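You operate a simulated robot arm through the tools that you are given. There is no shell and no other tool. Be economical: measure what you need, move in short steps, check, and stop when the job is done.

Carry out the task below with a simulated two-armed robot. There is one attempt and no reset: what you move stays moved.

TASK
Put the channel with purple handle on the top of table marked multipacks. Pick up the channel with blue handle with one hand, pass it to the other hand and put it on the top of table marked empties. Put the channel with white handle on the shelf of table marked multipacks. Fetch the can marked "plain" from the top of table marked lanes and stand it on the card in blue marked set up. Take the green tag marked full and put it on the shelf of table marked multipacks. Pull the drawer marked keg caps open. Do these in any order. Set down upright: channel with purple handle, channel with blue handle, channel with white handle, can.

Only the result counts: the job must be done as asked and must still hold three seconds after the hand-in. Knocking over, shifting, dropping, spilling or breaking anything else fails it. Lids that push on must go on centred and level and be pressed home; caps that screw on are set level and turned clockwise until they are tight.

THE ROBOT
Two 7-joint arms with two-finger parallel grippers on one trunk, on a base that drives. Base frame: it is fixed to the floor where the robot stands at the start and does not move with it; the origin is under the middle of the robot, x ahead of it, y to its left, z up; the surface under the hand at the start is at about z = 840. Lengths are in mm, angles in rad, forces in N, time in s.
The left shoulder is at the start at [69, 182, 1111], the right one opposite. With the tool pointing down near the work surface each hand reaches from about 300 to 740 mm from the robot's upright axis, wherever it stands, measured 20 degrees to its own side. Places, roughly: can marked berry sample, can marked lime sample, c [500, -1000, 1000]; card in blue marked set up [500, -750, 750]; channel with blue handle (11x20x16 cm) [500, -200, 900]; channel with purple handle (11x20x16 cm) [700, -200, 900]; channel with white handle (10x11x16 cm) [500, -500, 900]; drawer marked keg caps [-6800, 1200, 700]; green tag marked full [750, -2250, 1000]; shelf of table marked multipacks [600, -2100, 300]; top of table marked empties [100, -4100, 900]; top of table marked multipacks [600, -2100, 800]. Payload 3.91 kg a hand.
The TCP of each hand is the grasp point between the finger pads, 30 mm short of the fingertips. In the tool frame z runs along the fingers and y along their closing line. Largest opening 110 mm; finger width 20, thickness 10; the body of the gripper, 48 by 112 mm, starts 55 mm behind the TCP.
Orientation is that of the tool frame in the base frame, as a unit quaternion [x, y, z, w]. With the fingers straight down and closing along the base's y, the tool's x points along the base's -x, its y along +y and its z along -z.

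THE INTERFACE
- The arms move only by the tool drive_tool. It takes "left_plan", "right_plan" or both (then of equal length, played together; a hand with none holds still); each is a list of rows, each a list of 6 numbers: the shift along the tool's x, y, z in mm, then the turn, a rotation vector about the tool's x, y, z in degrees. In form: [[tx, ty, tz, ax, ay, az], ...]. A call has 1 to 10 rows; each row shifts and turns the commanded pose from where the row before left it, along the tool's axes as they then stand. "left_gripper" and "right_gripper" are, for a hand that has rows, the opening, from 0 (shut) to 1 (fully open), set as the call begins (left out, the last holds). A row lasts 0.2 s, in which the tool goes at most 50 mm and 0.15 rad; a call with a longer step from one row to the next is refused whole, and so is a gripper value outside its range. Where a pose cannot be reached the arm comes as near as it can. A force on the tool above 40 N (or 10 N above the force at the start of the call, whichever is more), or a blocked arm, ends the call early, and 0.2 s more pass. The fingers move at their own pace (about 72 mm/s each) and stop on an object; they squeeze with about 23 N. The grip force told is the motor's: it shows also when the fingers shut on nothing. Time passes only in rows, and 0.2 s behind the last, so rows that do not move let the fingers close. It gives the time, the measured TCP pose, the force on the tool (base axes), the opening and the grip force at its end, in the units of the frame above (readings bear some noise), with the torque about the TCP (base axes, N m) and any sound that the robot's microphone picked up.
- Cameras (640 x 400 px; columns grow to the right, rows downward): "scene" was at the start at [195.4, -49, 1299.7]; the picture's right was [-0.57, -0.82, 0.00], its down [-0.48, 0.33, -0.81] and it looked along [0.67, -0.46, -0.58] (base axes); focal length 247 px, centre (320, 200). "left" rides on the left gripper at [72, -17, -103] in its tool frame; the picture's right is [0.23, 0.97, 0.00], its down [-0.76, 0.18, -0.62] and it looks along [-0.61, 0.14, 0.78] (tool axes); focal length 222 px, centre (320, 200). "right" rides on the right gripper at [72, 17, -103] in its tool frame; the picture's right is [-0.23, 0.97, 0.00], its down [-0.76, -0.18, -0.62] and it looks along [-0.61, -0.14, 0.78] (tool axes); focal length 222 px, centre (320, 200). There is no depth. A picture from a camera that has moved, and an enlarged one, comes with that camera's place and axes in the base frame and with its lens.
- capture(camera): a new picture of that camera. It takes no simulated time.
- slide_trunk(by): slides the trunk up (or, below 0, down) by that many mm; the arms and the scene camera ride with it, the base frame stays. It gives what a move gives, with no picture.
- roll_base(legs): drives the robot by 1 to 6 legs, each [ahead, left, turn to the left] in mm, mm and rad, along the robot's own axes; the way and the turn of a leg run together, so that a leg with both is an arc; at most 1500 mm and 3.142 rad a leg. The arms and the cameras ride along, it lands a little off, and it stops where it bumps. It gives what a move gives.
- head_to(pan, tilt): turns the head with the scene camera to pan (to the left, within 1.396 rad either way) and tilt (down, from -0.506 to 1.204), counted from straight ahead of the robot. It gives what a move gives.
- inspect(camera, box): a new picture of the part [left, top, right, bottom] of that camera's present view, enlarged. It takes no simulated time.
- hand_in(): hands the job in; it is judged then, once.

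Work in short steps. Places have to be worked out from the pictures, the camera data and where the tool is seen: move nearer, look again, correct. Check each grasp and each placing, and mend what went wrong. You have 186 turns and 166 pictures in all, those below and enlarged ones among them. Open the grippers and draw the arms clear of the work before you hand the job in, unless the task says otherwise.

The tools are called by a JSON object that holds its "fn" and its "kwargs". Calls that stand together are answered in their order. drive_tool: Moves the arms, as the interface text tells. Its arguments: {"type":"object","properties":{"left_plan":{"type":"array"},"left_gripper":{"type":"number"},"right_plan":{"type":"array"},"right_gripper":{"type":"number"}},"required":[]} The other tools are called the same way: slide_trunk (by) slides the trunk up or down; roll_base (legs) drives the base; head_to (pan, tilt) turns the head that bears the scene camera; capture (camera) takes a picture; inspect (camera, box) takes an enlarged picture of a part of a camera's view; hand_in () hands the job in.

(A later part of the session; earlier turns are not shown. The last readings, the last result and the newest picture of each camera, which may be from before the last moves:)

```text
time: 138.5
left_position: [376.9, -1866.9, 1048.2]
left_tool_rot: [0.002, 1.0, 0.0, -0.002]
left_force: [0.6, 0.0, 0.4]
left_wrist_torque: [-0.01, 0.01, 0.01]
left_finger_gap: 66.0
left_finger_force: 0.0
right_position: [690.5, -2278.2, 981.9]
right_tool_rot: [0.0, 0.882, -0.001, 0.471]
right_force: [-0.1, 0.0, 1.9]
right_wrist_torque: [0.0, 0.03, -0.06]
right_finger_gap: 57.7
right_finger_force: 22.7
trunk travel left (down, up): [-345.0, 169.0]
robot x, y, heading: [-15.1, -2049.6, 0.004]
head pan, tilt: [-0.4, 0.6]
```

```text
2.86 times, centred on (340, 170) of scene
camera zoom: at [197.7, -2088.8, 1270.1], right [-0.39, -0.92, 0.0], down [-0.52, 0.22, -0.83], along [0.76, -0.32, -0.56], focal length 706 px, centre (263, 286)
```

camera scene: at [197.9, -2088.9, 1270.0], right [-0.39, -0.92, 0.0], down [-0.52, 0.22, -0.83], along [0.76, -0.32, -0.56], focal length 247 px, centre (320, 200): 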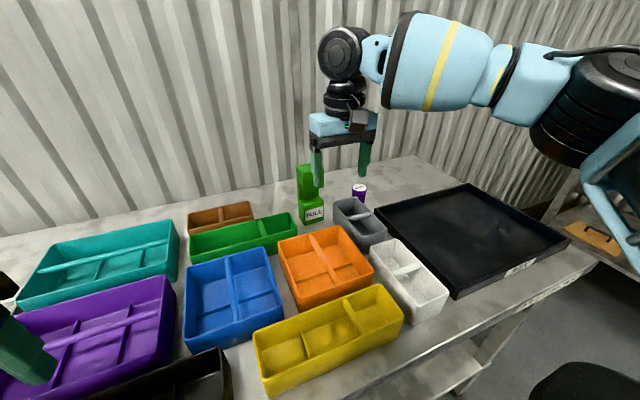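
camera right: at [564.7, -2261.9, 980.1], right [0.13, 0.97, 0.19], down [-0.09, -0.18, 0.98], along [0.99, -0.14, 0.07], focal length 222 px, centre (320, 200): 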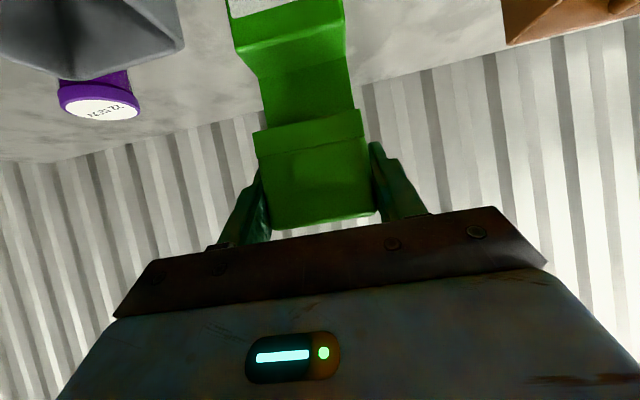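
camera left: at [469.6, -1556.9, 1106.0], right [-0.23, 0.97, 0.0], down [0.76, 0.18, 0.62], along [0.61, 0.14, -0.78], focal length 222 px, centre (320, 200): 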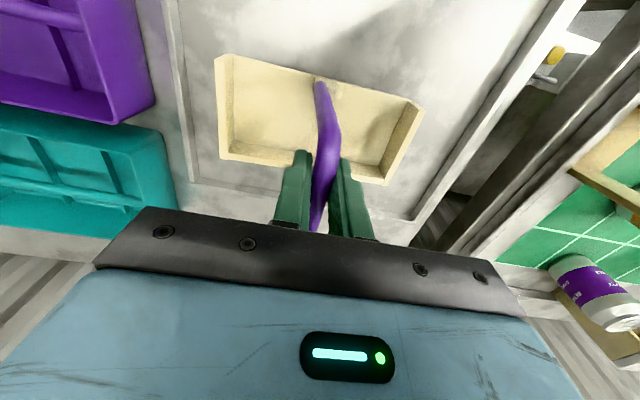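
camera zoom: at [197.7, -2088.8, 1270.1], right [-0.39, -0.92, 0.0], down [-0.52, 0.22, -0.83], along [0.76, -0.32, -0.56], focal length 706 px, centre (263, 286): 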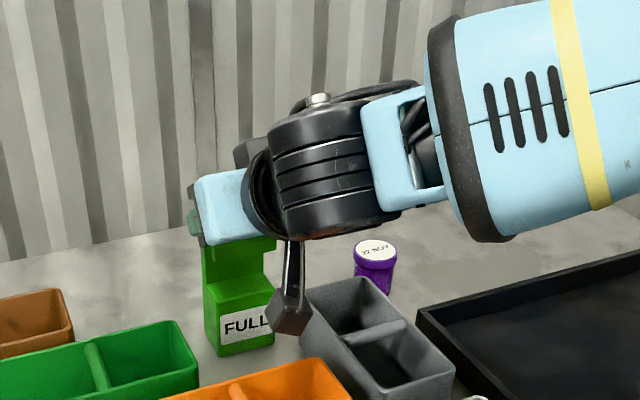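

Tag gripped at 57.7 mm. Lift 120 mm vertically.

{"fn": "drive_tool", "kwargs": {"right_plan": [[-17, 0, -11, 0, 0, 0], [-33, 0, -22, 0, 0, 0], [-33, 0, -22, 0, 0, 0], [-20, 0, -14, 0, 0, 0], [0, 0, 0, 0, 0, 0]]}}

{"fn": "capture", "kwargs": {"camera": "scene"}}

```text
time: 139.7
left_position: [376.8, -1867.1, 1048.6]
left_tool_rot: [0.002, 1.0, 0.001, -0.001]
left_force: [0.3, 0.3, -1.2]
left_wrist_torque: [0.0, 0.01, -0.02]
left_finger_gap: 66.0
left_finger_force: 0.1
right_position: [691.8, -2278.1, 1104.5]
right_tool_rot: [0.0, 0.883, -0.001, 0.47]
right_force: [-0.2, 0.5, -1.2]
right_wrist_torque: [0.0, -0.01, 0.03]
right_finger_gap: 57.9
right_finger_force: 23.2
trunk travel left (down, up): [-345.0, 169.0]
robot x, y, heading: [-16.1, -2057.9, -0.0]
head pan, tilt: [-0.4, 0.6]
```

```text
78 pictures are left
camera scene: at [198.0, -2089.0, 1270.0], right [-0.39, -0.92, 0.0], down [-0.52, 0.22, -0.82], along [0.76, -0.32, -0.57], focal length 247 px, centre (320, 200)
```

scene: 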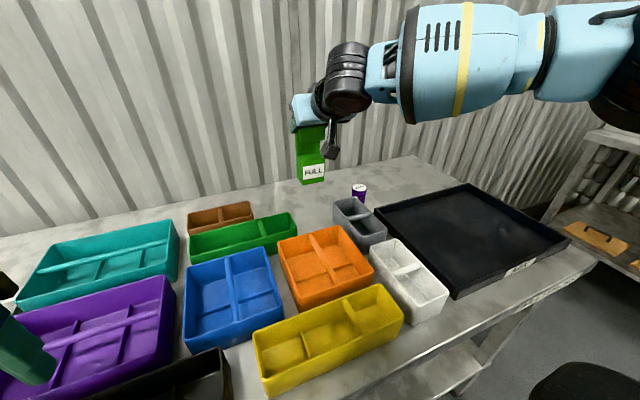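

Now retract the arm over the bins (bottom ≈980, rims ≈925), then back the base off.

{"fn": "drive_tool", "kwargs": {"right_plan": [[22, 0, -33, 0, 0, 0], [22, 0, -33, 0, 0, 0], [22, 0, -33, 0, 0, 0], [22, 0, -33, 0, 0, 0], [22, 0, -33, 0, 0, 0], [0, 0, 0, 0, 0, 0]]}}

{"fn": "roll_base", "kwargs": {"legs": [[-300, 0, 0]]}}

{"fn": "capture", "kwargs": {"camera": "scene"}}

```text
time: 141.1
left_position: [376.9, -1866.8, 1050.0]
left_tool_rot: [0.002, 1.0, 0.0, -0.002]
left_force: [0.3, -0.8, -0.8]
left_wrist_torque: [0.0, 0.03, 0.0]
left_finger_gap: 65.9
left_finger_force: 0.0
right_position: [494.4, -2280.4, 1108.6]
right_tool_rot: [0.001, 0.883, -0.001, 0.469]
right_force: [0.7, 1.4, -1.8]
right_wrist_torque: [-0.03, -0.01, -0.04]
right_finger_gap: 57.8
right_finger_force: 22.8
trunk travel left (down, up): [-345.0, 169.0]
robot x, y, heading: [-17.4, -2057.7, 0.003]
head pan, tilt: [-0.4, 0.6]
```

```text
time: 143.2
left_position: [78.3, -1866.5, 1049.5]
left_tool_rot: [0.002, 1.0, 0.0, -0.001]
left_force: [0.0, -0.3, -1.2]
left_wrist_torque: [0.01, 0.0, 0.02]
left_finger_gap: 66.1
left_finger_force: 0.1
right_position: [195.3, -2279.0, 1108.1]
right_tool_rot: [0.0, 0.883, -0.001, 0.469]
right_force: [0.0, -0.4, -0.2]
right_wrist_torque: [0.02, 0.03, -0.02]
right_finger_gap: 57.8
right_finger_force: 22.4
trunk travel left (down, up): [-345.0, 169.0]
robot x, y, heading: [-317.2, -2057.4, -0.0]
head pan, tilt: [-0.4, 0.6]
```

```text
77 pictures are left
camera scene: at [-100.9, -2088.7, 1270.1], right [-0.39, -0.92, 0.0], down [-0.52, 0.22, -0.83], along [0.76, -0.32, -0.56], focal length 247 px, centre (320, 200)
```

scene: 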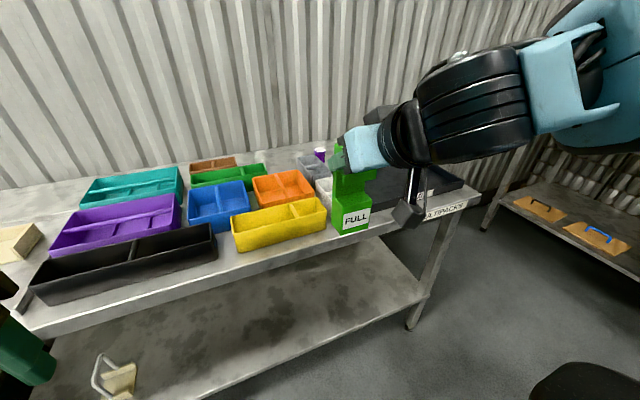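

Clear in front of the table. Lower trunk 320, then lower the hand outside the table front.

{"fn": "slide_trunk", "kwargs": {"by": -320}}

{"fn": "drive_tool", "kwargs": {"right_plan": [[33, 0, 22, 0, 0, 0], [33, 0, 22, 0, 0, 0], [33, 0, 22, 0, 0, 0], [33, 0, 22, 0, 0, 0], [33, 0, 22, 0, 0, 0], [33, 0, 22, 0, 0, 0], [33, 0, 22, 0, 0, 0], [0, 0, 0, 0, 0, 0]]}}

{"fn": "head_to", "kwargs": {"pan": -0.5, "tilt": 0.75}}

{"fn": "capture", "kwargs": {"camera": "scene"}}

```text
time: 146.3
left_position: [78.8, -1867.8, 729.4]
left_tool_rot: [0.002, 1.0, 0.0, -0.001]
left_force: [-0.4, 0.4, 0.4]
left_wrist_torque: [0.0, 0.01, -0.01]
left_finger_gap: 66.1
left_finger_force: 0.1
right_position: [207.8, -2278.1, 784.3]
right_tool_rot: [0.001, 0.888, -0.001, 0.459]
right_force: [-0.7, 0.3, -1.3]
right_wrist_torque: [0.01, 0.0, -0.01]
right_finger_gap: 57.6
right_finger_force: 23.4
trunk travel left (down, up): [-25.0, 489.0]
robot x, y, heading: [-313.8, -2057.1, -0.002]
head pan, tilt: [-0.4, 0.6]
```

```text
time: 148.1
left_position: [78.7, -1866.3, 729.8]
left_tool_rot: [0.002, 1.0, 0.0, -0.001]
left_force: [-0.2, 0.3, 0.2]
left_wrist_torque: [0.0, 0.01, -0.03]
left_finger_gap: 66.1
left_finger_force: 0.0
right_position: [242.3, -2273.9, 519.6]
right_tool_rot: [0.0, 0.888, 0.0, 0.459]
right_force: [0.1, 0.1, -1.1]
right_wrist_torque: [-0.02, 0.0, -0.02]
right_finger_gap: 57.4
right_finger_force: 23.4
right hand out of reach, approached as far as the arm can: row 1, 2, 3
trunk travel left (down, up): [-25.0, 489.0]
robot x, y, heading: [-314.0, -2054.7, -0.002]
head pan, tilt: [-0.4, 0.6]
```

```text
time: 148.8
left_position: [79.2, -1866.0, 729.1]
left_tool_rot: [0.001, 1.0, 0.0, -0.001]
left_force: [0.2, -0.3, -1.0]
left_wrist_torque: [-0.01, 0.01, -0.01]
left_finger_gap: 66.0
left_finger_force: 0.0
right_position: [242.6, -2275.2, 518.9]
right_tool_rot: [0.0, 0.888, -0.001, 0.46]
right_force: [-0.9, -0.1, -1.4]
right_wrist_torque: [-0.03, 0.01, 0.0]
right_finger_gap: 57.4
right_finger_force: 22.5
trunk travel left (down, up): [-25.0, 489.0]
robot x, y, heading: [-313.3, -2053.5, 0.004]
head pan, tilt: [-0.499, 0.75]
```

```text
76 pictures are left
camera scene: at [0.3, -2094.0, 912.1], right [-0.48, -0.88, 0.0], down [-0.6, 0.33, -0.73], along [0.64, -0.35, -0.68], focal length 247 px, centre (320, 200)
```

scene: 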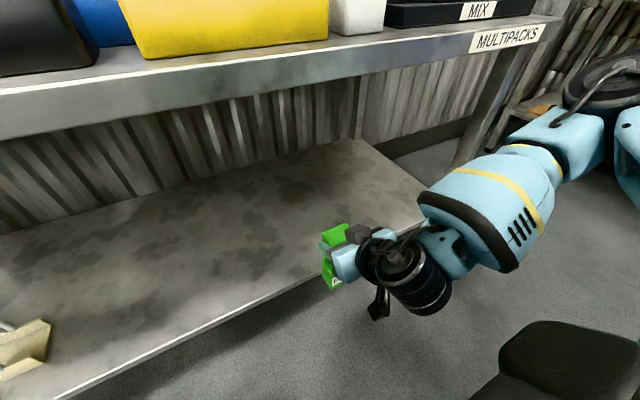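

Now extend into the shelf space ~220 mm.

{"fn": "drive_tool", "kwargs": {"right_plan": [[-23, 0, 32.8, 0, 0, 0], [-23, 0, 32.8, 0, 0, 0], [-23, 0, 32.8, 0, 0, 0], [-23, 0, 32.8, 0, 0, 0], [-23, 0, 32.8, 0, 0, 0], [0, 0, 0, 0, 0, 0]]}}

{"fn": "capture", "kwargs": {"camera": "scene"}}

```text
time: 150.2
left_position: [77.9, -1866.1, 728.2]
left_tool_rot: [0.001, 1.0, 0.001, 0.0]
left_force: [-0.9, 0.7, -0.3]
left_wrist_torque: [-0.01, 0.01, 0.04]
left_finger_gap: 66.0
left_finger_force: 0.2
right_position: [441.5, -2274.1, 520.8]
right_tool_rot: [0.0, 0.889, -0.001, 0.458]
right_force: [0.3, -0.2, -1.3]
right_wrist_torque: [-0.02, 0.02, 0.04]
right_finger_gap: 57.6
right_finger_force: 22.7
trunk travel left (down, up): [-25.0, 489.0]
robot x, y, heading: [-316.3, -2053.5, 0.001]
head pan, tilt: [-0.499, 0.75]
```

```text
75 pictures are left
camera scene: at [0.3, -2094.1, 912.0], right [-0.48, -0.88, 0.0], down [-0.6, 0.33, -0.73], along [0.64, -0.35, -0.68], focal length 247 px, centre (320, 200)
```

scene: 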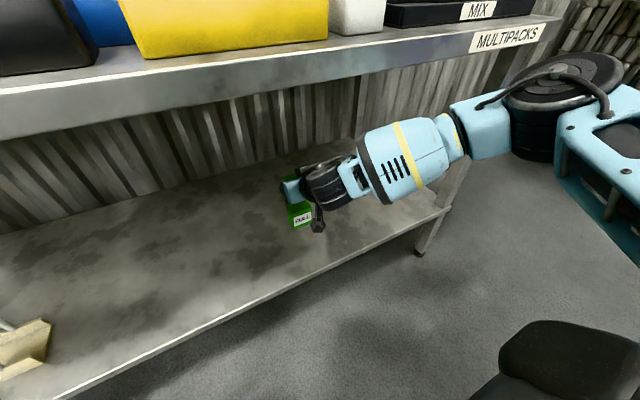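

Lower toward the shelf.

{"fn": "drive_tool", "kwargs": {"right_plan": [[25, 0, 17, 0, 0, 0], [25, 0, 17, 0, 0, 0], [8, 0, 6, 0, 0, 0], [4, 0, 3, 0, 0, 0], [4, 0, 3, 0, 0, 0], [4, 0, 3, 0, 0, 0], [4, 0, 3, 0, 0, 0], [0, 0, 0, 0, 0, 0]]}}

{"fn": "inspect", "kwargs": {"camera": "scene", "box": [200, 140, 400, 280]}}

```text
time: 152.0
left_position: [78.1, -1867.5, 729.9]
left_tool_rot: [0.001, 1.0, 0.0, -0.001]
left_force: [1.3, -0.1, -0.4]
left_wrist_torque: [-0.01, 0.02, 0.01]
left_finger_gap: 66.1
left_finger_force: 0.0
right_position: [442.1, -2274.6, 431.6]
right_tool_rot: [0.0, 0.888, 0.0, 0.461]
right_force: [3.1, -0.2, 15.3]
right_wrist_torque: [0.05, -0.24, 0.02]
right_finger_gap: 57.7
right_finger_force: 23.3
trunk travel left (down, up): [-25.0, 489.0]
robot x, y, heading: [-317.2, -2055.2, 0.0]
head pan, tilt: [-0.499, 0.75]
```

```text
2.86 times, centred on (300, 210) of scene
camera zoom: at [-0.7, -2093.7, 912.5], right [-0.48, -0.88, 0.0], down [-0.6, 0.33, -0.73], along [0.64, -0.35, -0.68], focal length 706 px, centre (377, 171)
```

zoom: 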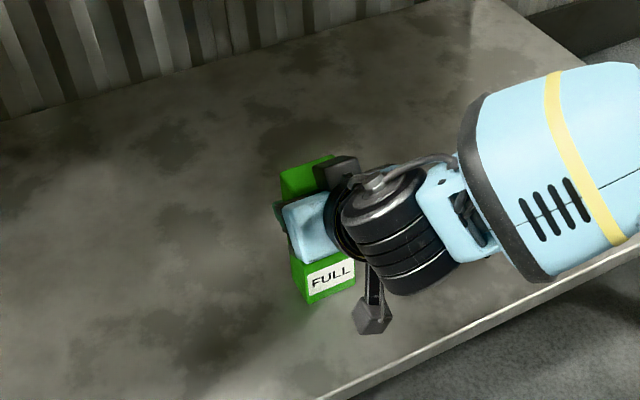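

Contact at z≈432. Release and withdraw backward.

{"fn": "drive_tool", "kwargs": {"right_plan": [[-1.5, 0, -1, 0, 0, 0], [0, 0, 0, 0, 0, 0]]}}

{"fn": "drive_tool", "kwargs": {"right_plan": [[0, 0, 0, 0, 0, 0], [0, 0, 0, 0, 0, 0], [15, 0, -28, 0, 0, 0], [20, 0, -36, 0, 0, 0], [20, 0, -36, 0, 0, 0], [20, 0, -36, 0, 0, 0], [20, 0, -36, 0, 0, 0], [0, 0, 0, 0, 0, 0]], "right_gripper": 1}}

{"fn": "capture", "kwargs": {"camera": "scene"}}

```text
time: 152.6
left_position: [77.4, -1867.7, 729.6]
left_tool_rot: [0.001, 1.0, 0.0, -0.001]
left_force: [-0.4, 1.0, 0.4]
left_wrist_torque: [0.0, 0.02, 0.0]
left_finger_gap: 65.9
left_finger_force: 0.1
right_position: [441.8, -2274.4, 430.7]
right_tool_rot: [-0.001, 0.888, 0.0, 0.459]
right_force: [3.5, 0.7, 7.2]
right_wrist_torque: [0.06, -0.25, -0.03]
right_finger_gap: 57.9
right_finger_force: 22.9
trunk travel left (down, up): [-25.0, 489.0]
robot x, y, heading: [-317.2, -2056.3, -0.001]
head pan, tilt: [-0.499, 0.75]
```

```text
time: 154.4
left_position: [78.8, -1867.0, 728.6]
left_tool_rot: [0.001, 1.0, 0.0, -0.001]
left_force: [-0.9, 0.2, -0.4]
left_wrist_torque: [0.03, -0.03, -0.01]
left_finger_gap: 66.1
left_finger_force: 0.0
right_position: [246.6, -2275.2, 452.5]
right_tool_rot: [0.001, 0.888, -0.002, 0.459]
right_force: [1.2, -0.1, 0.3]
right_wrist_torque: [0.03, -0.01, 0.01]
right_finger_gap: 109.9
right_finger_force: 0.0
trunk travel left (down, up): [-25.0, 489.0]
robot x, y, heading: [-312.1, -2054.8, 0.001]
head pan, tilt: [-0.499, 0.75]
```

```text
73 pictures are left
camera scene: at [0.3, -2094.0, 912.1], right [-0.48, -0.88, 0.0], down [-0.6, 0.33, -0.73], along [0.64, -0.35, -0.68], focal length 247 px, centre (320, 200)
```

scene: 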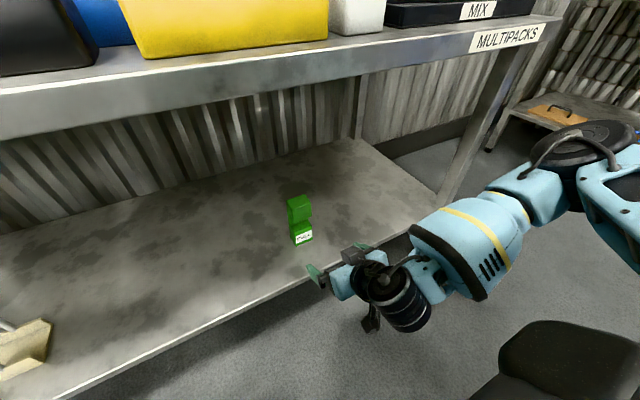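

Tag stands on the shelf. Retract further, raise the trunk and unpitch the right hand.

{"fn": "drive_tool", "kwargs": {"right_plan": [[12, 0, -22, 0, 0, 0], [6, 0, -12, 0, 0, 0], [0, 0, 0, 0, 0, 0]]}}

{"fn": "slide_trunk", "kwargs": {"by": 400}}

{"fn": "drive_tool", "kwargs": {"right_plan": [[-25, 0, -20, 0, 8, 0], [-25, 0, -25, 0, 8, 0], [-15, 0, -30, 0, 8, 0], [-10, 0, -35, 0, 8, 0], [0, 0, -40, 0, 8, 0], [0, 0, -40, 0, 8, 0], [0, 0, -40, 0, 6.5, 0], [0, 0, -40, 0, 0, 0], [0, 0, -40, 0, 0, 0]]}}

{"fn": "capture", "kwargs": {"camera": "scene"}}

```text
time: 155.2
left_position: [79.8, -1866.3, 729.2]
left_tool_rot: [0.002, 1.0, 0.0, -0.001]
left_force: [-0.2, 0.1, 0.3]
left_wrist_torque: [0.02, 0.01, -0.02]
left_finger_gap: 65.9
left_finger_force: 0.0
right_position: [208.9, -2274.9, 458.6]
right_tool_rot: [0.001, 0.888, -0.001, 0.46]
right_force: [0.0, 0.2, 0.4]
right_wrist_torque: [-0.01, 0.01, -0.03]
right_finger_gap: 110.3
right_finger_force: 0.0
trunk travel left (down, up): [-25.0, 489.0]
robot x, y, heading: [-314.3, -2056.3, -0.001]
head pan, tilt: [-0.499, 0.75]
```

```text
time: 159.1
left_position: [80.1, -1865.9, 1128.5]
left_tool_rot: [0.002, 1.0, 0.0, -0.001]
left_force: [0.0, 0.2, 0.3]
left_wrist_torque: [0.0, 0.0, 0.0]
left_finger_gap: 66.2
left_finger_force: 0.1
right_position: [209.9, -2273.3, 858.0]
right_tool_rot: [0.0, 0.889, -0.001, 0.459]
right_force: [-0.6, -0.8, -1.5]
right_wrist_torque: [0.0, 0.02, 0.01]
right_finger_gap: 109.8
right_finger_force: 0.0
trunk travel left (down, up): [-425.0, 89.0]
robot x, y, heading: [-315.4, -2054.5, 0.001]
head pan, tilt: [-0.499, 0.75]
```

```text
time: 161.1
left_position: [77.3, -1866.8, 1128.9]
left_tool_rot: [0.001, 1.0, 0.0, -0.001]
left_force: [-0.2, 0.9, -0.5]
left_wrist_torque: [0.01, -0.03, -0.02]
left_finger_gap: 65.9
left_finger_force: 0.1
right_position: [157.2, -2273.2, 1188.7]
right_tool_rot: [0.0, 1.0, -0.001, 0.002]
right_force: [0.1, 0.4, 0.4]
right_wrist_torque: [0.01, 0.0, 0.0]
right_finger_gap: 109.9
right_finger_force: 0.0
trunk travel left (down, up): [-425.0, 89.0]
robot x, y, heading: [-318.6, -2057.7, -0.001]
head pan, tilt: [-0.499, 0.75]
```

```text
72 pictures are left
camera scene: at [-141.6, -2093.8, 1346.3], right [-0.48, -0.88, 0.0], down [-0.6, 0.33, -0.73], along [0.64, -0.35, -0.68], focal length 247 px, centre (320, 200)
```

scene: 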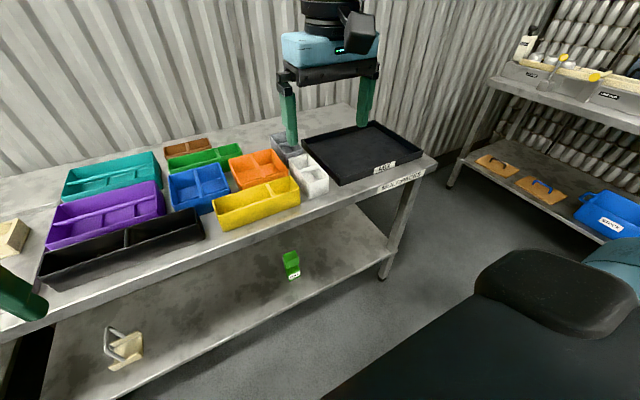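

Drive back to the lanes table: forward a bit, then left ~1740.

{"fn": "roll_base", "kwargs": {"legs": [[130, 0, 0], [0, 1500, 0], [0, 260, 0]]}}

{"fn": "slide_trunk", "kwargs": {"by": -30}}

{"fn": "head_to", "kwargs": {"pan": 0.1, "tilt": 0.7}}

{"fn": "capture", "kwargs": {"camera": "scene"}}

```text
time: 177.8
left_position: [211.1, -100.9, 1128.6]
left_tool_rot: [0.001, 1.0, 0.0, -0.001]
left_force: [-0.2, 0.1, -0.4]
left_wrist_torque: [-0.02, -0.01, 0.0]
left_finger_gap: 66.0
left_finger_force: 0.0
right_position: [292.1, -506.7, 1187.7]
right_tool_rot: [0.0, 1.0, -0.001, 0.002]
right_force: [0.1, -0.2, 0.9]
right_wrist_torque: [-0.02, 0.03, -0.03]
right_finger_gap: 110.1
right_finger_force: 0.1
trunk travel left (down, up): [-425.0, 89.0]
robot x, y, heading: [-178.5, -291.8, -0.001]
head pan, tilt: [-0.499, 0.75]
```

```text
time: 178.5
left_position: [210.6, -100.8, 1099.6]
left_tool_rot: [0.002, 1.0, -0.001, -0.001]
left_force: [-0.3, 0.1, 0.2]
left_wrist_torque: [-0.01, -0.02, -0.01]
left_finger_gap: 65.5
left_finger_force: 0.1
right_position: [290.8, -507.2, 1158.9]
right_tool_rot: [0.001, 1.0, 0.0, 0.002]
right_force: [-0.3, 0.3, -0.6]
right_wrist_torque: [0.03, -0.03, 0.0]
right_finger_gap: 109.8
right_finger_force: 0.1
trunk travel left (down, up): [-395.0, 119.0]
robot x, y, heading: [-182.6, -288.6, -0.003]
head pan, tilt: [-0.499, 0.75]
```

```text
time: 179.5
left_position: [211.4, -101.1, 1099.9]
left_tool_rot: [0.0, 1.0, -0.001, -0.001]
left_force: [0.1, -0.3, 0.2]
left_wrist_torque: [0.01, 0.02, 0.01]
left_finger_gap: 66.0
left_finger_force: 0.0
right_position: [292.0, -507.5, 1158.4]
right_tool_rot: [0.0, 1.0, -0.001, 0.001]
right_force: [0.1, 0.0, -0.8]
right_wrist_torque: [-0.02, 0.01, 0.01]
right_finger_gap: 110.2
right_finger_force: 0.1
trunk travel left (down, up): [-395.0, 119.0]
robot x, y, heading: [-183.2, -291.2, -0.006]
head pan, tilt: [0.099, 0.7]
```

```text
71 pictures are left
camera scene: at [18.7, -280.2, 1315.2], right [0.1, -1.0, 0.0], down [-0.64, -0.06, -0.76], along [0.76, 0.08, -0.64], focal length 247 px, centre (320, 200)
```

scene: 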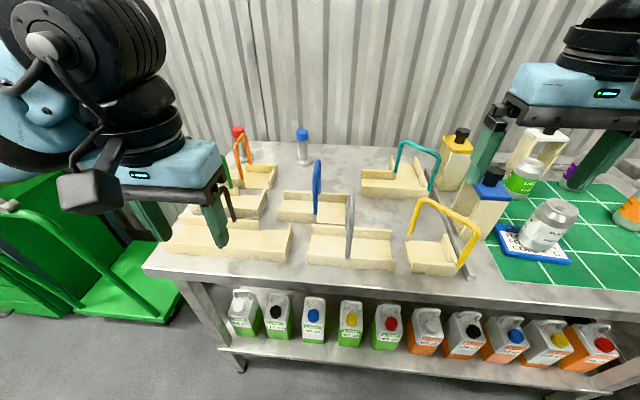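

Drive forward 150 and bring the left hand over blue's handle, then look.

{"fn": "roll_base", "kwargs": {"legs": [[150, 0, 0]]}}

{"fn": "drive_tool", "kwargs": {"left_plan": [[-36, -24, 0, 0, 0, 0], [-36, -24, 0, 0, 0, 0], [-36, -24, 0, 0, 0, 0], [-36, -24, 0, 0, 0, 0], [-36, -24, 0, 0, 0, 0], [0, 0, 0, 0, 0, 0]], "left_gripper": 0.6}}

{"fn": "capture", "kwargs": {"camera": "left"}}

{"fn": "capture", "kwargs": {"camera": "scene"}}

```text
time: 180.9
left_position: [363.0, -103.0, 1098.9]
left_tool_rot: [0.002, 1.0, 0.0, -0.001]
left_force: [-0.4, 0.8, 0.1]
left_wrist_torque: [0.05, 0.02, 0.0]
left_finger_gap: 66.1
left_finger_force: 0.1
right_position: [441.1, -509.3, 1158.4]
right_tool_rot: [0.002, 1.0, 0.0, 0.001]
right_force: [-0.1, 0.4, -0.4]
right_wrist_torque: [0.02, 0.01, 0.0]
right_finger_gap: 110.1
right_finger_force: 0.1
trunk travel left (down, up): [-395.0, 119.0]
robot x, y, heading: [-32.7, -290.6, 0.003]
head pan, tilt: [0.099, 0.7]
```

```text
time: 182.3
left_position: [539.1, -222.3, 1096.3]
left_tool_rot: [0.003, 1.0, 0.0, -0.001]
left_force: [0.1, -1.3, 0.2]
left_wrist_torque: [0.0, 0.0, -0.01]
left_finger_gap: 65.7
left_finger_force: 0.0
right_position: [441.3, -508.2, 1158.2]
right_tool_rot: [0.002, 1.0, -0.001, 0.001]
right_force: [0.2, 0.2, 0.0]
right_wrist_torque: [0.0, -0.02, 0.01]
right_finger_gap: 109.9
right_finger_force: 0.0
trunk travel left (down, up): [-395.0, 119.0]
robot x, y, heading: [-33.9, -289.7, -0.001]
head pan, tilt: [0.099, 0.7]
```

```text
70 pictures are left
camera left: at [467.0, -239.4, 1200.6], right [-0.22, 0.98, 0.0], down [0.76, 0.17, 0.62], along [0.61, 0.14, -0.78], focal length 222 px, centre (320, 200)
```

left: 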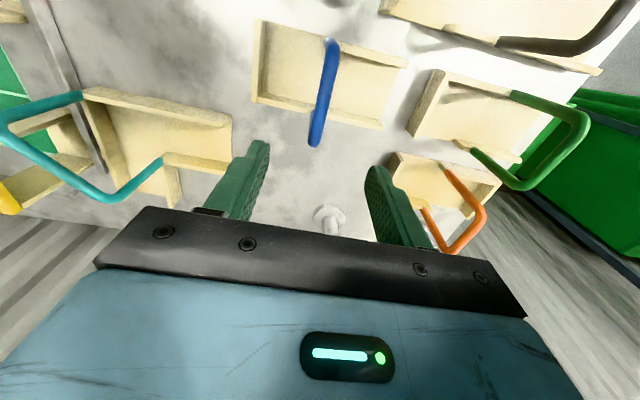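

```text
69 pictures are left
camera scene: at [168.4, -280.2, 1315.2], right [0.1, -1.0, 0.0], down [-0.64, -0.06, -0.77], along [0.76, 0.07, -0.64], focal length 247 px, centre (320, 200)
```

scene: 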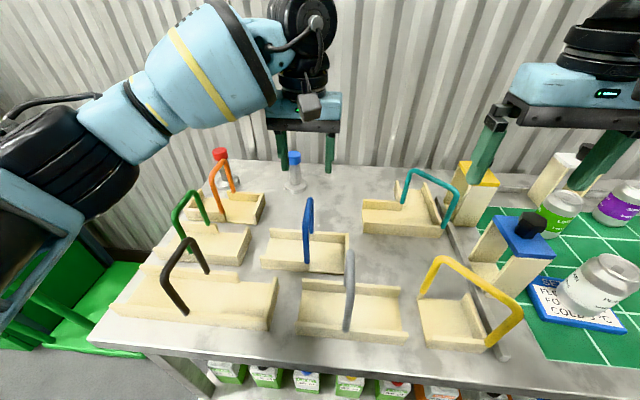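

Blue's bar centre ≈[520,-225]; grip at x≈541 (far side) leaving room for the right hand. Descend to z≈1005 and look.

{"fn": "drive_tool", "kwargs": {"left_plan": [[-2, -2, 40, 0, 0, 0], [0, 0, 40, 0, 0, 0], [0, 0, 10, 0, 0, 0], [0, 0, 0, 0, 0, 0]]}}

{"fn": "inspect", "kwargs": {"camera": "scene", "box": [220, 90, 400, 290]}}

{"fn": "capture", "kwargs": {"camera": "right"}}

```text
time: 183.3
left_position: [540.9, -225.4, 1008.0]
left_tool_rot: [0.002, 1.0, 0.0, -0.001]
left_force: [-0.3, 0.8, -0.5]
left_wrist_torque: [-0.01, 0.01, 0.02]
left_finger_gap: 65.9
left_finger_force: 0.2
right_position: [439.6, -509.4, 1157.6]
right_tool_rot: [0.002, 1.0, 0.0, 0.002]
right_force: [0.7, 0.2, -0.9]
right_wrist_torque: [0.0, 0.0, 0.02]
right_finger_gap: 109.8
right_finger_force: 0.0
trunk travel left (down, up): [-395.0, 119.0]
robot x, y, heading: [-30.9, -289.4, -0.003]
head pan, tilt: [0.099, 0.7]
```

```text
2.00 times, centred on (310, 190) of scene
camera zoom: at [168.8, -280.9, 1315.2], right [0.1, -1.0, 0.0], down [-0.64, -0.06, -0.76], along [0.76, 0.07, -0.64], focal length 494 px, centre (340, 220)
```

zoom: 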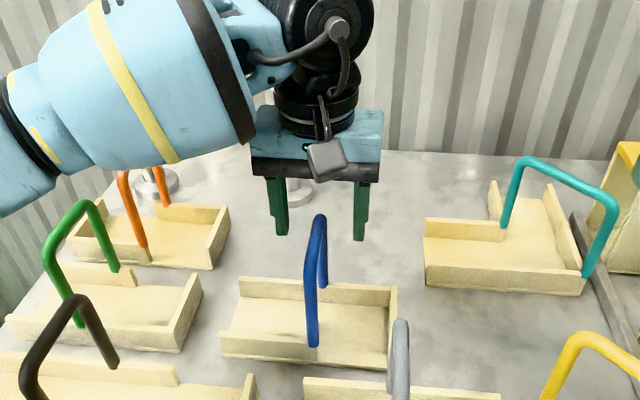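

```text
67 pictures are left
camera right: at [367.5, -492.8, 1261.9], right [0.23, 0.97, 0.0], down [0.76, -0.18, 0.63], along [0.61, -0.14, -0.78], focal length 222 px, centre (320, 200)
```

right: 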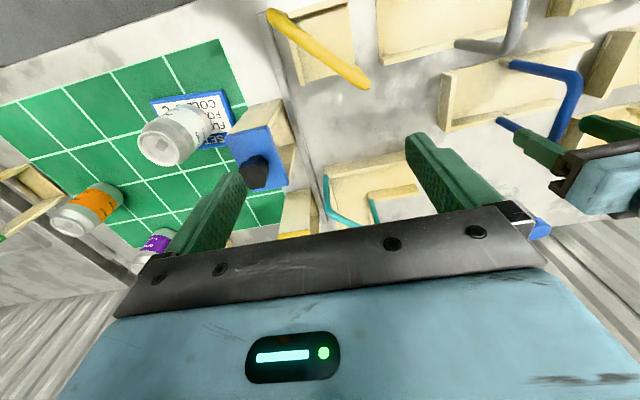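

Bar top far end ≈ z 995. Descend 22 mm to z≈986 and grip.

{"fn": "drive_tool", "kwargs": {"left_plan": [[0, 0, 22, 0, 0, 0], [0, 0, 0, 0, 0, 0]]}}

{"fn": "drive_tool", "kwargs": {"left_plan": [[0, 0, 0, 0, 0, 0], [0, 0, 0, 0, 0, 0], [0, 0, 0, 0, 0, 0], [0, 0, 0, 0, 0, 0]], "left_gripper": 0}}

{"fn": "inspect", "kwargs": {"camera": "scene", "box": [220, 90, 400, 290]}}

{"fn": "inspect", "kwargs": {"camera": "right", "box": [420, 40, 640, 200]}}

```text
time: 183.9
left_position: [542.0, -225.2, 985.1]
left_tool_rot: [0.002, 1.0, 0.0, -0.001]
left_force: [-1.1, -0.1, -0.7]
left_wrist_torque: [-0.02, 0.04, -0.03]
left_finger_gap: 66.0
left_finger_force: 0.1
right_position: [440.9, -509.4, 1157.6]
right_tool_rot: [0.003, 1.0, -0.001, 0.002]
right_force: [-0.8, -0.5, -1.0]
right_wrist_torque: [0.02, 0.01, -0.02]
right_finger_gap: 110.0
right_finger_force: 0.1
trunk travel left (down, up): [-395.0, 119.0]
robot x, y, heading: [-32.8, -289.4, -0.001]
head pan, tilt: [0.099, 0.7]
```

```text
time: 184.9
left_position: [542.4, -225.6, 984.2]
left_tool_rot: [0.003, 1.0, 0.001, -0.001]
left_force: [0.6, 0.2, 0.6]
left_wrist_torque: [-0.02, -0.07, -0.07]
left_finger_gap: 11.9
left_finger_force: 23.1
right_position: [440.2, -507.4, 1157.8]
right_tool_rot: [0.001, 1.0, -0.002, 0.001]
right_force: [-0.2, 0.4, -0.3]
right_wrist_torque: [-0.01, 0.02, 0.01]
right_finger_gap: 110.0
right_finger_force: 0.0
trunk travel left (down, up): [-395.0, 119.0]
robot x, y, heading: [-29.2, -287.4, -0.001]
head pan, tilt: [0.099, 0.7]
```

```text
2.00 times, centred on (310, 190) of scene
camera zoom: at [168.7, -280.9, 1315.2], right [0.1, -1.0, 0.0], down [-0.64, -0.06, -0.76], along [0.76, 0.07, -0.64], focal length 494 px, centre (340, 220)
```

zoom: 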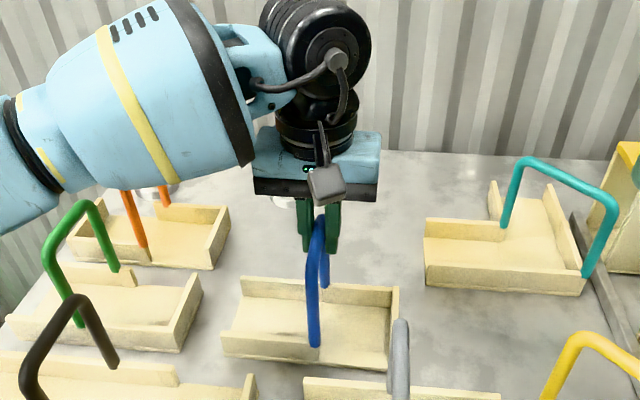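

```text
2.50 times, centred on (530, 120) of right
camera zoom: at [367.5, -492.8, 1261.9], right [0.23, 0.97, 0.0], down [0.76, -0.18, 0.63], along [0.61, -0.14, -0.78], focal length 555 px, centre (-205, 400)
```

zoom: 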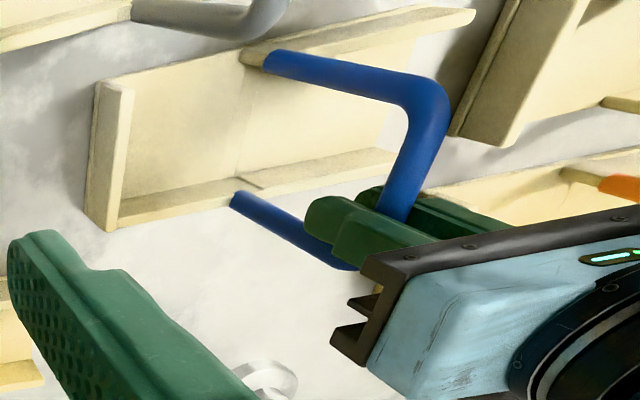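

Grip visible at the far end of the bar; ample bar left for the right hand. Lift.

{"fn": "drive_tool", "kwargs": {"left_plan": [[0, 0, -15, 0, 0, 0], [0, 0, -30, 0, 0, 0], [0, 0, -40, 0, 0, 0], [0, 0, -40, 0, 0, 0], [0, 0, -40, 0, 0, 0], [0, 0, 0, 0, 0, 0]]}}

{"fn": "capture", "kwargs": {"camera": "right"}}

{"fn": "capture", "kwargs": {"camera": "scene"}}

```text
time: 186.3
left_position: [546.3, -225.5, 1151.0]
left_tool_rot: [0.002, 1.0, 0.0, -0.001]
left_force: [-0.9, -0.2, -1.9]
left_wrist_torque: [0.03, -0.03, -0.03]
left_finger_gap: 12.5
left_finger_force: 22.5
right_position: [441.7, -508.8, 1159.0]
right_tool_rot: [0.002, 1.0, -0.001, 0.001]
right_force: [-0.7, -0.7, 0.1]
right_wrist_torque: [0.0, -0.02, 0.0]
right_finger_gap: 109.9
right_finger_force: 0.1
trunk travel left (down, up): [-395.0, 119.0]
robot x, y, heading: [-33.0, -291.2, -0.001]
head pan, tilt: [0.099, 0.7]
```

```text
64 pictures are left
camera right: at [368.1, -492.5, 1261.7], right [0.23, 0.97, 0.0], down [0.76, -0.18, 0.63], along [0.61, -0.14, -0.78], focal length 222 px, centre (320, 200)
```

right: 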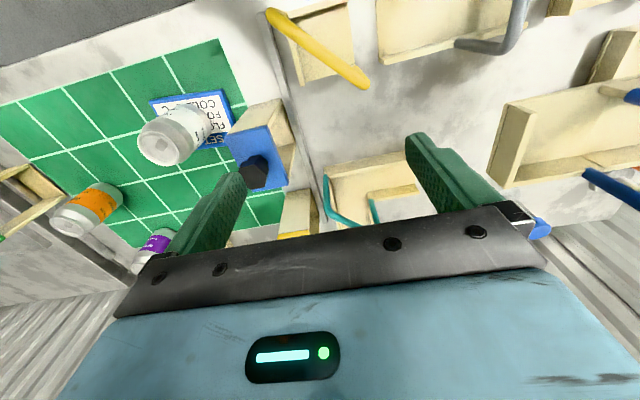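

```text
63 pictures are left
camera scene: at [169.4, -280.6, 1315.0], right [0.1, -1.0, 0.0], down [-0.64, -0.06, -0.76], along [0.76, 0.07, -0.64], focal length 247 px, centre (320, 200)
```

scene: 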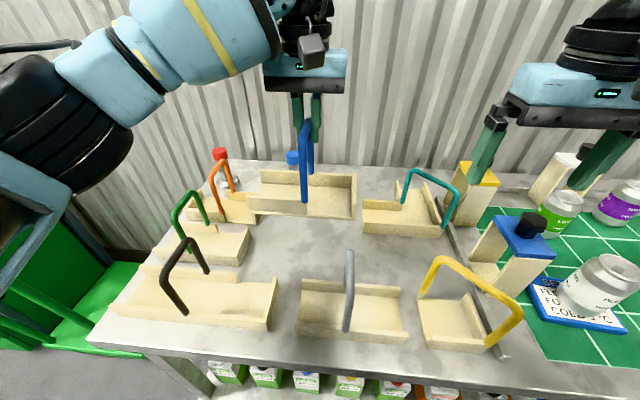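

Blue is held level. For the pass, the right hand will come from the right side, pointing +y with fingers above/below the bar. Rotate the right hand −90° about its x.

{"fn": "drive_tool", "kwargs": {"right_plan": [[0, 0, 0, -8, 0, 0], [0, 0, 0, -8, 0, 0], [0, 0, 0, -8, 0, 0], [0, 0, 0, -8, 0, 0], [0, 0, 0, -8, 0, 0], [0, 0, 0, -8, 0, 0]], "right_gripper": 0.6}}

{"fn": "drive_tool", "kwargs": {"right_plan": [[0, 0, 0, -8, 0, 0], [0, 0, 0, -8, 0, 0], [0, 0, 0, -8, 0, 0], [0, 0, 0, -8, 0, 0], [0, 0, 0, -8, 0, 0], [0, 0, 0, -2, 0, 0], [0, 0, 0, 0, 0, 0]]}}

{"fn": "capture", "kwargs": {"camera": "right"}}

{"fn": "capture", "kwargs": {"camera": "scene"}}

```text
time: 187.7
left_position: [544.3, -226.5, 1150.8]
left_tool_rot: [0.002, 1.0, 0.001, -0.002]
left_force: [-0.2, -0.1, -2.1]
left_wrist_torque: [-0.01, -0.06, 0.0]
left_finger_gap: 12.3
left_finger_force: 22.9
right_position: [441.4, -510.1, 1158.5]
right_tool_rot: [0.0, 0.913, 0.408, 0.002]
right_force: [0.4, -0.3, -0.4]
right_wrist_torque: [-0.03, -0.01, 0.01]
right_finger_gap: 66.0
right_finger_force: 0.0
trunk travel left (down, up): [-395.0, 119.0]
robot x, y, heading: [-33.7, -291.2, -0.001]
head pan, tilt: [0.099, 0.7]
```

```text
time: 189.3
left_position: [544.5, -224.7, 1151.8]
left_tool_rot: [0.003, 1.0, 0.0, -0.001]
left_force: [-1.0, -0.3, -3.0]
left_wrist_torque: [-0.02, -0.05, 0.0]
left_finger_gap: 12.5
left_finger_force: 23.1
right_position: [446.4, -497.8, 1172.3]
right_tool_rot: [0.002, 0.752, 0.659, 0.005]
right_force: [-0.1, 0.9, -0.9]
right_wrist_torque: [0.0, 0.03, 0.03]
right_finger_gap: 66.0
right_finger_force: 0.0
right hand out of reach, approached as far as the arm can: row 5
trunk travel left (down, up): [-395.0, 119.0]
robot x, y, heading: [-29.5, -289.8, -0.004]
head pan, tilt: [0.099, 0.7]
```

```text
62 pictures are left
camera right: at [372.8, -599.1, 1202.7], right [0.22, 0.12, 0.97], down [0.76, -0.65, -0.09], along [0.61, 0.75, -0.24], focal length 222 px, centre (320, 200)
```

right: 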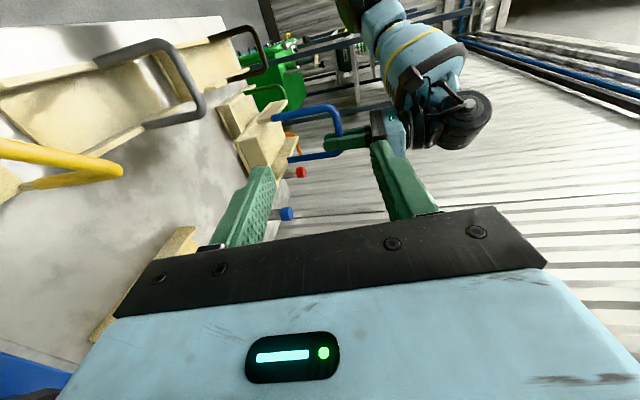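

```text
61 pictures are left
camera scene: at [169.1, -280.8, 1315.1], right [0.1, -1.0, 0.0], down [-0.64, -0.06, -0.76], along [0.76, 0.07, -0.64], focal length 247 px, centre (320, 200)
```

scene: 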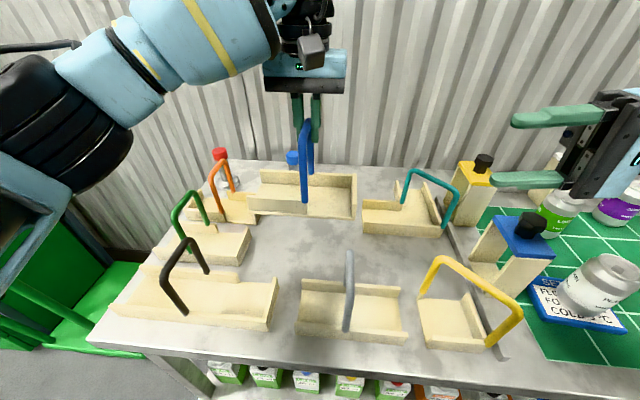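

Hand points +y (tilted 7.5° down). Bar spans x≈497–578 at z≈1154; left holds at 544. Move right hand to a standoff at [507,-330,1156].

{"fn": "drive_tool", "kwargs": {"right_plan": [[-15, 1.5, 42, 0, 0, 0], [-15, 1.5, 42, 0, 0, 0], [-15, 1.5, 42, 0, 0, 0], [-15, 1.5, 42, 0, 0, 0], [0, 0, 0, 0, 0, 0]]}}

{"fn": "capture", "kwargs": {"camera": "right"}}

{"fn": "inspect", "kwargs": {"camera": "scene", "box": [220, 40, 520, 240]}}

```text
time: 190.5
left_position: [545.3, -225.8, 1152.2]
left_tool_rot: [0.002, 1.0, 0.001, -0.001]
left_force: [0.6, 0.4, -2.5]
left_wrist_torque: [0.04, -0.02, 0.03]
left_finger_gap: 12.5
left_finger_force: 22.9
right_position: [508.7, -330.4, 1160.4]
right_tool_rot: [0.003, 0.74, 0.672, 0.005]
right_force: [0.7, -0.9, -0.9]
right_wrist_torque: [0.01, 0.02, 0.0]
right_finger_gap: 66.2
right_finger_force: 0.1
trunk travel left (down, up): [-395.0, 119.0]
robot x, y, heading: [-31.8, -291.4, -0.004]
head pan, tilt: [0.099, 0.7]
```

```text
60 pictures are left
camera right: at [434.2, -432.4, 1187.6], right [0.22, 0.09, 0.97], down [0.76, -0.64, -0.11], along [0.62, 0.76, -0.21], focal length 222 px, centre (320, 200)
```

right: 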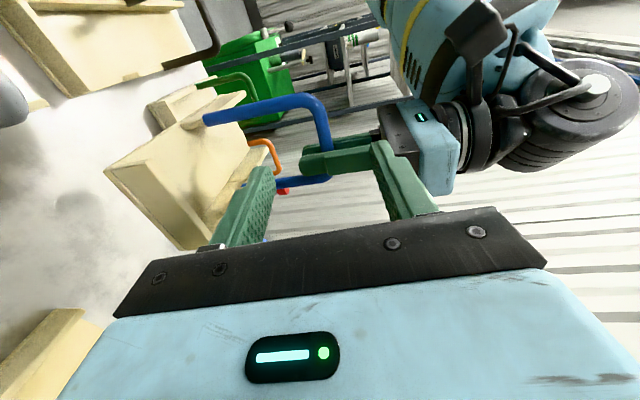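

```text
2.00 times, centred on (370, 140) of scene
camera zoom: at [168.5, -281.8, 1315.2], right [0.1, -1.0, 0.0], down [-0.64, -0.06, -0.77], along [0.76, 0.07, -0.64], focal length 494 px, centre (220, 320)
```

zoom: 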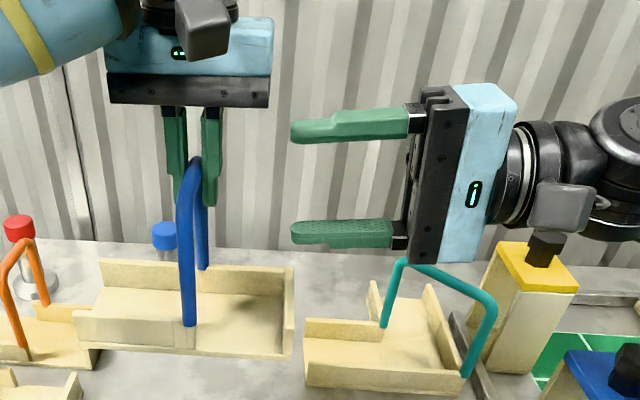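

Axis alignment is right on the bar. Advance along the fingers 90 mm.

{"fn": "drive_tool", "kwargs": {"right_plan": [[0, 0, 35, 0, 0, 0], [0, 0, 35, 0, 0, 0], [0, 0, 20, 0, 0, 0], [0, 0, 0, 0, 0, 0]]}}

{"fn": "inspect", "kwargs": {"camera": "scene", "box": [220, 40, 460, 200]}}

{"fn": "capture", "kwargs": {"camera": "right"}}

```text
time: 191.5
left_position: [544.4, -226.1, 1150.9]
left_tool_rot: [0.002, 1.0, -0.001, -0.001]
left_force: [0.1, -0.9, -3.3]
left_wrist_torque: [-0.01, -0.07, 0.01]
left_finger_gap: 12.4
left_finger_force: 22.6
right_position: [503.6, -257.7, 1152.6]
right_tool_rot: [0.002, 0.74, 0.672, 0.005]
right_force: [-0.4, 0.2, -0.8]
right_wrist_torque: [-0.04, -0.02, -0.03]
right_finger_gap: 66.2
right_finger_force: 0.1
right hand out of reach, approached as far as the arm can: row 2, 3
trunk travel left (down, up): [-395.0, 119.0]
robot x, y, heading: [-30.2, -289.5, -0.001]
head pan, tilt: [0.099, 0.7]
```

```text
2.50 times, centred on (340, 120) of scene
camera zoom: at [169.1, -280.7, 1315.1], right [0.1, -1.0, 0.0], down [-0.64, -0.06, -0.76], along [0.76, 0.07, -0.64], focal length 618 px, centre (270, 400)
```

zoom: 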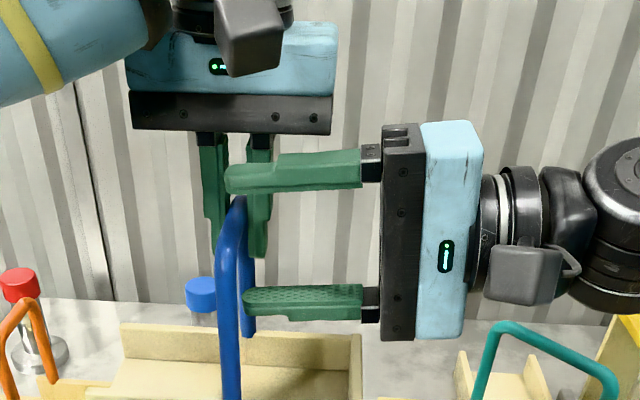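

```text
57 pictures are left
camera right: at [429.4, -359.7, 1179.1], right [0.22, 0.09, 0.97], down [0.76, -0.64, -0.11], along [0.61, 0.76, -0.21], focal length 222 px, centre (320, 200)
```

right: 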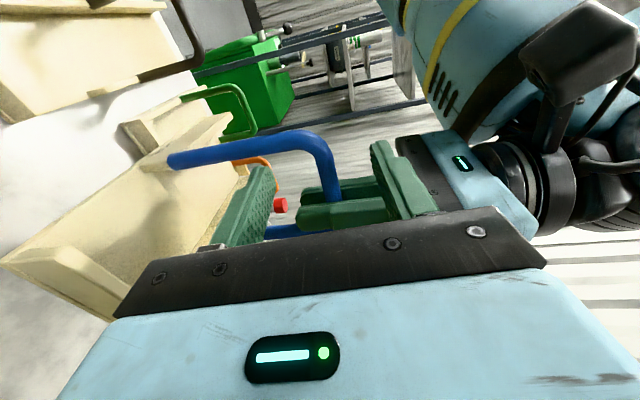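

Right is at its reach limit with the bar at its fingertips; bring the left hand (with the channel) 22 mm toward it.

{"fn": "drive_tool", "kwargs": {"left_plan": [[0, -11, 0, 0, 0, 0], [0, -11, 0, 0, 0, 0], [0, 0, 0, 0, 0, 0]]}}

{"fn": "inspect", "kwargs": {"camera": "scene", "box": [220, 40, 460, 200]}}

{"fn": "inspect", "kwargs": {"camera": "right", "box": [160, 100, 480, 260]}}

```text
time: 192.3
left_position: [543.8, -246.8, 1151.5]
left_tool_rot: [0.002, 1.0, 0.001, 0.0]
left_force: [-0.1, 0.0, -2.9]
left_wrist_torque: [0.02, -0.03, 0.02]
left_finger_gap: 12.4
left_finger_force: 23.0
right_position: [504.0, -257.6, 1151.9]
right_tool_rot: [0.002, 0.74, 0.673, 0.004]
right_force: [0.3, -0.7, -0.3]
right_wrist_torque: [-0.01, 0.01, -0.01]
right_finger_gap: 66.0
right_finger_force: 0.1
trunk travel left (down, up): [-395.0, 119.0]
robot x, y, heading: [-31.2, -287.7, -0.004]
head pan, tilt: [0.099, 0.7]
```

```text
2.50 times, centred on (340, 120) of scene
camera zoom: at [169.0, -280.7, 1315.1], right [0.1, -1.0, 0.0], down [-0.64, -0.06, -0.76], along [0.76, 0.07, -0.64], focal length 618 px, centre (270, 400)
```

zoom: 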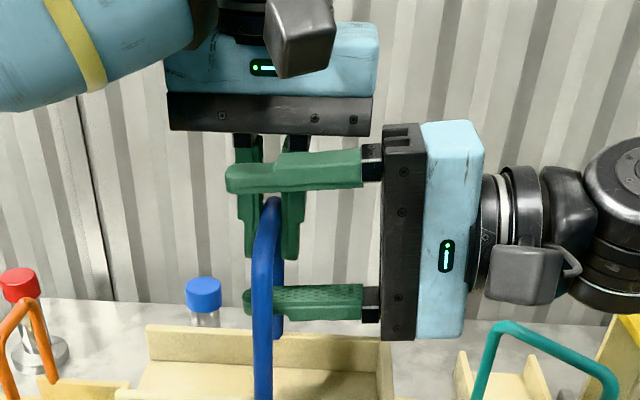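

```text
2.00 times, centred on (320, 180) of right
camera zoom: at [429.3, -359.9, 1179.2], right [0.22, 0.09, 0.97], down [0.76, -0.64, -0.11], along [0.61, 0.76, -0.21], focal length 444 px, centre (320, 240)
```

zoom: 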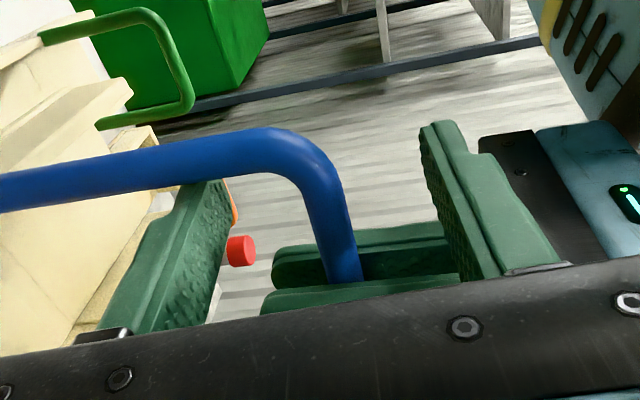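

Bar sits between the right fingers. Nudge +6 mm in x and close the right gripper.

{"fn": "drive_tool", "kwargs": {"right_plan": [[-6, 0, 0, 0, 0, 0], [0, 0, 0, 0, 0, 0]]}}

{"fn": "drive_tool", "kwargs": {"right_plan": [[0, 0, 0, 0, 0, 0], [0, 0, 0, 0, 0, 0], [0, 0, 0, 0, 0, 0], [0, 0, 0, 0, 0, 0]], "right_gripper": 0}}

{"fn": "inspect", "kwargs": {"camera": "right", "box": [160, 100, 480, 260]}}

{"fn": "inspect", "kwargs": {"camera": "scene", "box": [220, 40, 460, 200]}}

```text
time: 192.9
left_position: [543.9, -247.4, 1151.1]
left_tool_rot: [0.003, 1.0, 0.0, -0.001]
left_force: [0.2, 0.5, -1.9]
left_wrist_torque: [0.0, -0.03, 0.0]
left_finger_gap: 12.4
left_finger_force: 23.1
right_position: [506.0, -260.4, 1152.9]
right_tool_rot: [0.003, 0.74, 0.672, 0.004]
right_force: [0.3, -0.1, 0.0]
right_wrist_torque: [0.0, 0.02, -0.02]
right_finger_gap: 66.1
right_finger_force: 0.0
right hand out of reach, approached as far as the arm can: row 1
trunk travel left (down, up): [-395.0, 119.0]
robot x, y, heading: [-32.3, -288.8, -0.002]
head pan, tilt: [0.099, 0.7]
```

```text
time: 193.9
left_position: [544.3, -247.2, 1151.0]
left_tool_rot: [0.003, 1.0, 0.0, -0.001]
left_force: [0.1, -0.5, -4.2]
left_wrist_torque: [0.04, 0.04, -0.04]
left_finger_gap: 12.3
left_finger_force: 23.4
right_position: [506.4, -261.2, 1152.9]
right_tool_rot: [0.002, 0.741, 0.672, 0.005]
right_force: [0.4, 0.3, 1.2]
right_wrist_torque: [0.02, -0.18, 0.0]
right_finger_gap: 13.3
right_finger_force: 22.5
trunk travel left (down, up): [-395.0, 119.0]
robot x, y, heading: [-30.8, -291.0, -0.003]
head pan, tilt: [0.099, 0.7]
```

```text
2.00 times, centred on (320, 180) of right
camera zoom: at [433.1, -362.6, 1179.8], right [0.22, 0.09, 0.97], down [0.76, -0.64, -0.11], along [0.61, 0.76, -0.21], focal length 444 px, centre (320, 240)
```

zoom: 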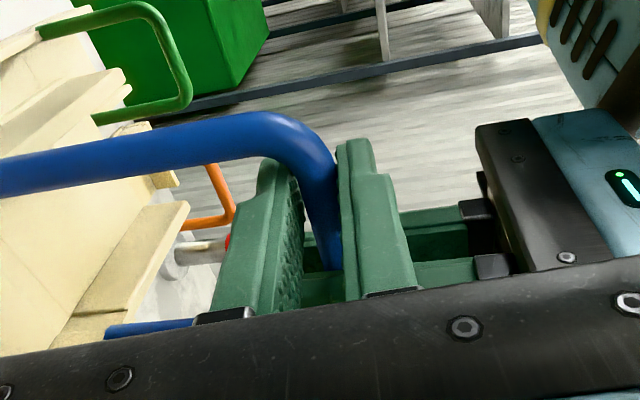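

```text
2.50 times, centred on (340, 120) of scene
camera zoom: at [169.0, -280.9, 1315.1], right [0.1, -1.0, 0.0], down [-0.64, -0.06, -0.76], along [0.76, 0.07, -0.64], focal length 618 px, centre (270, 400)
```

zoom: 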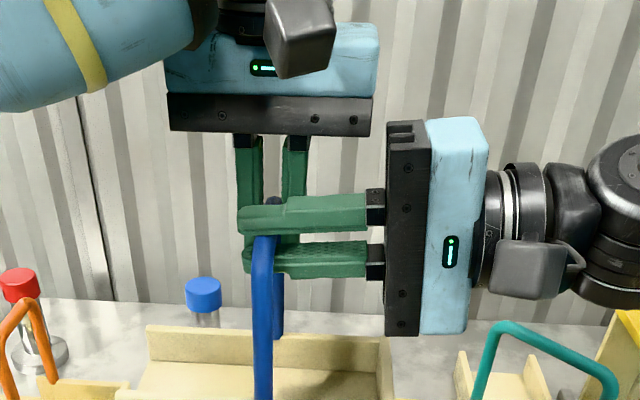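

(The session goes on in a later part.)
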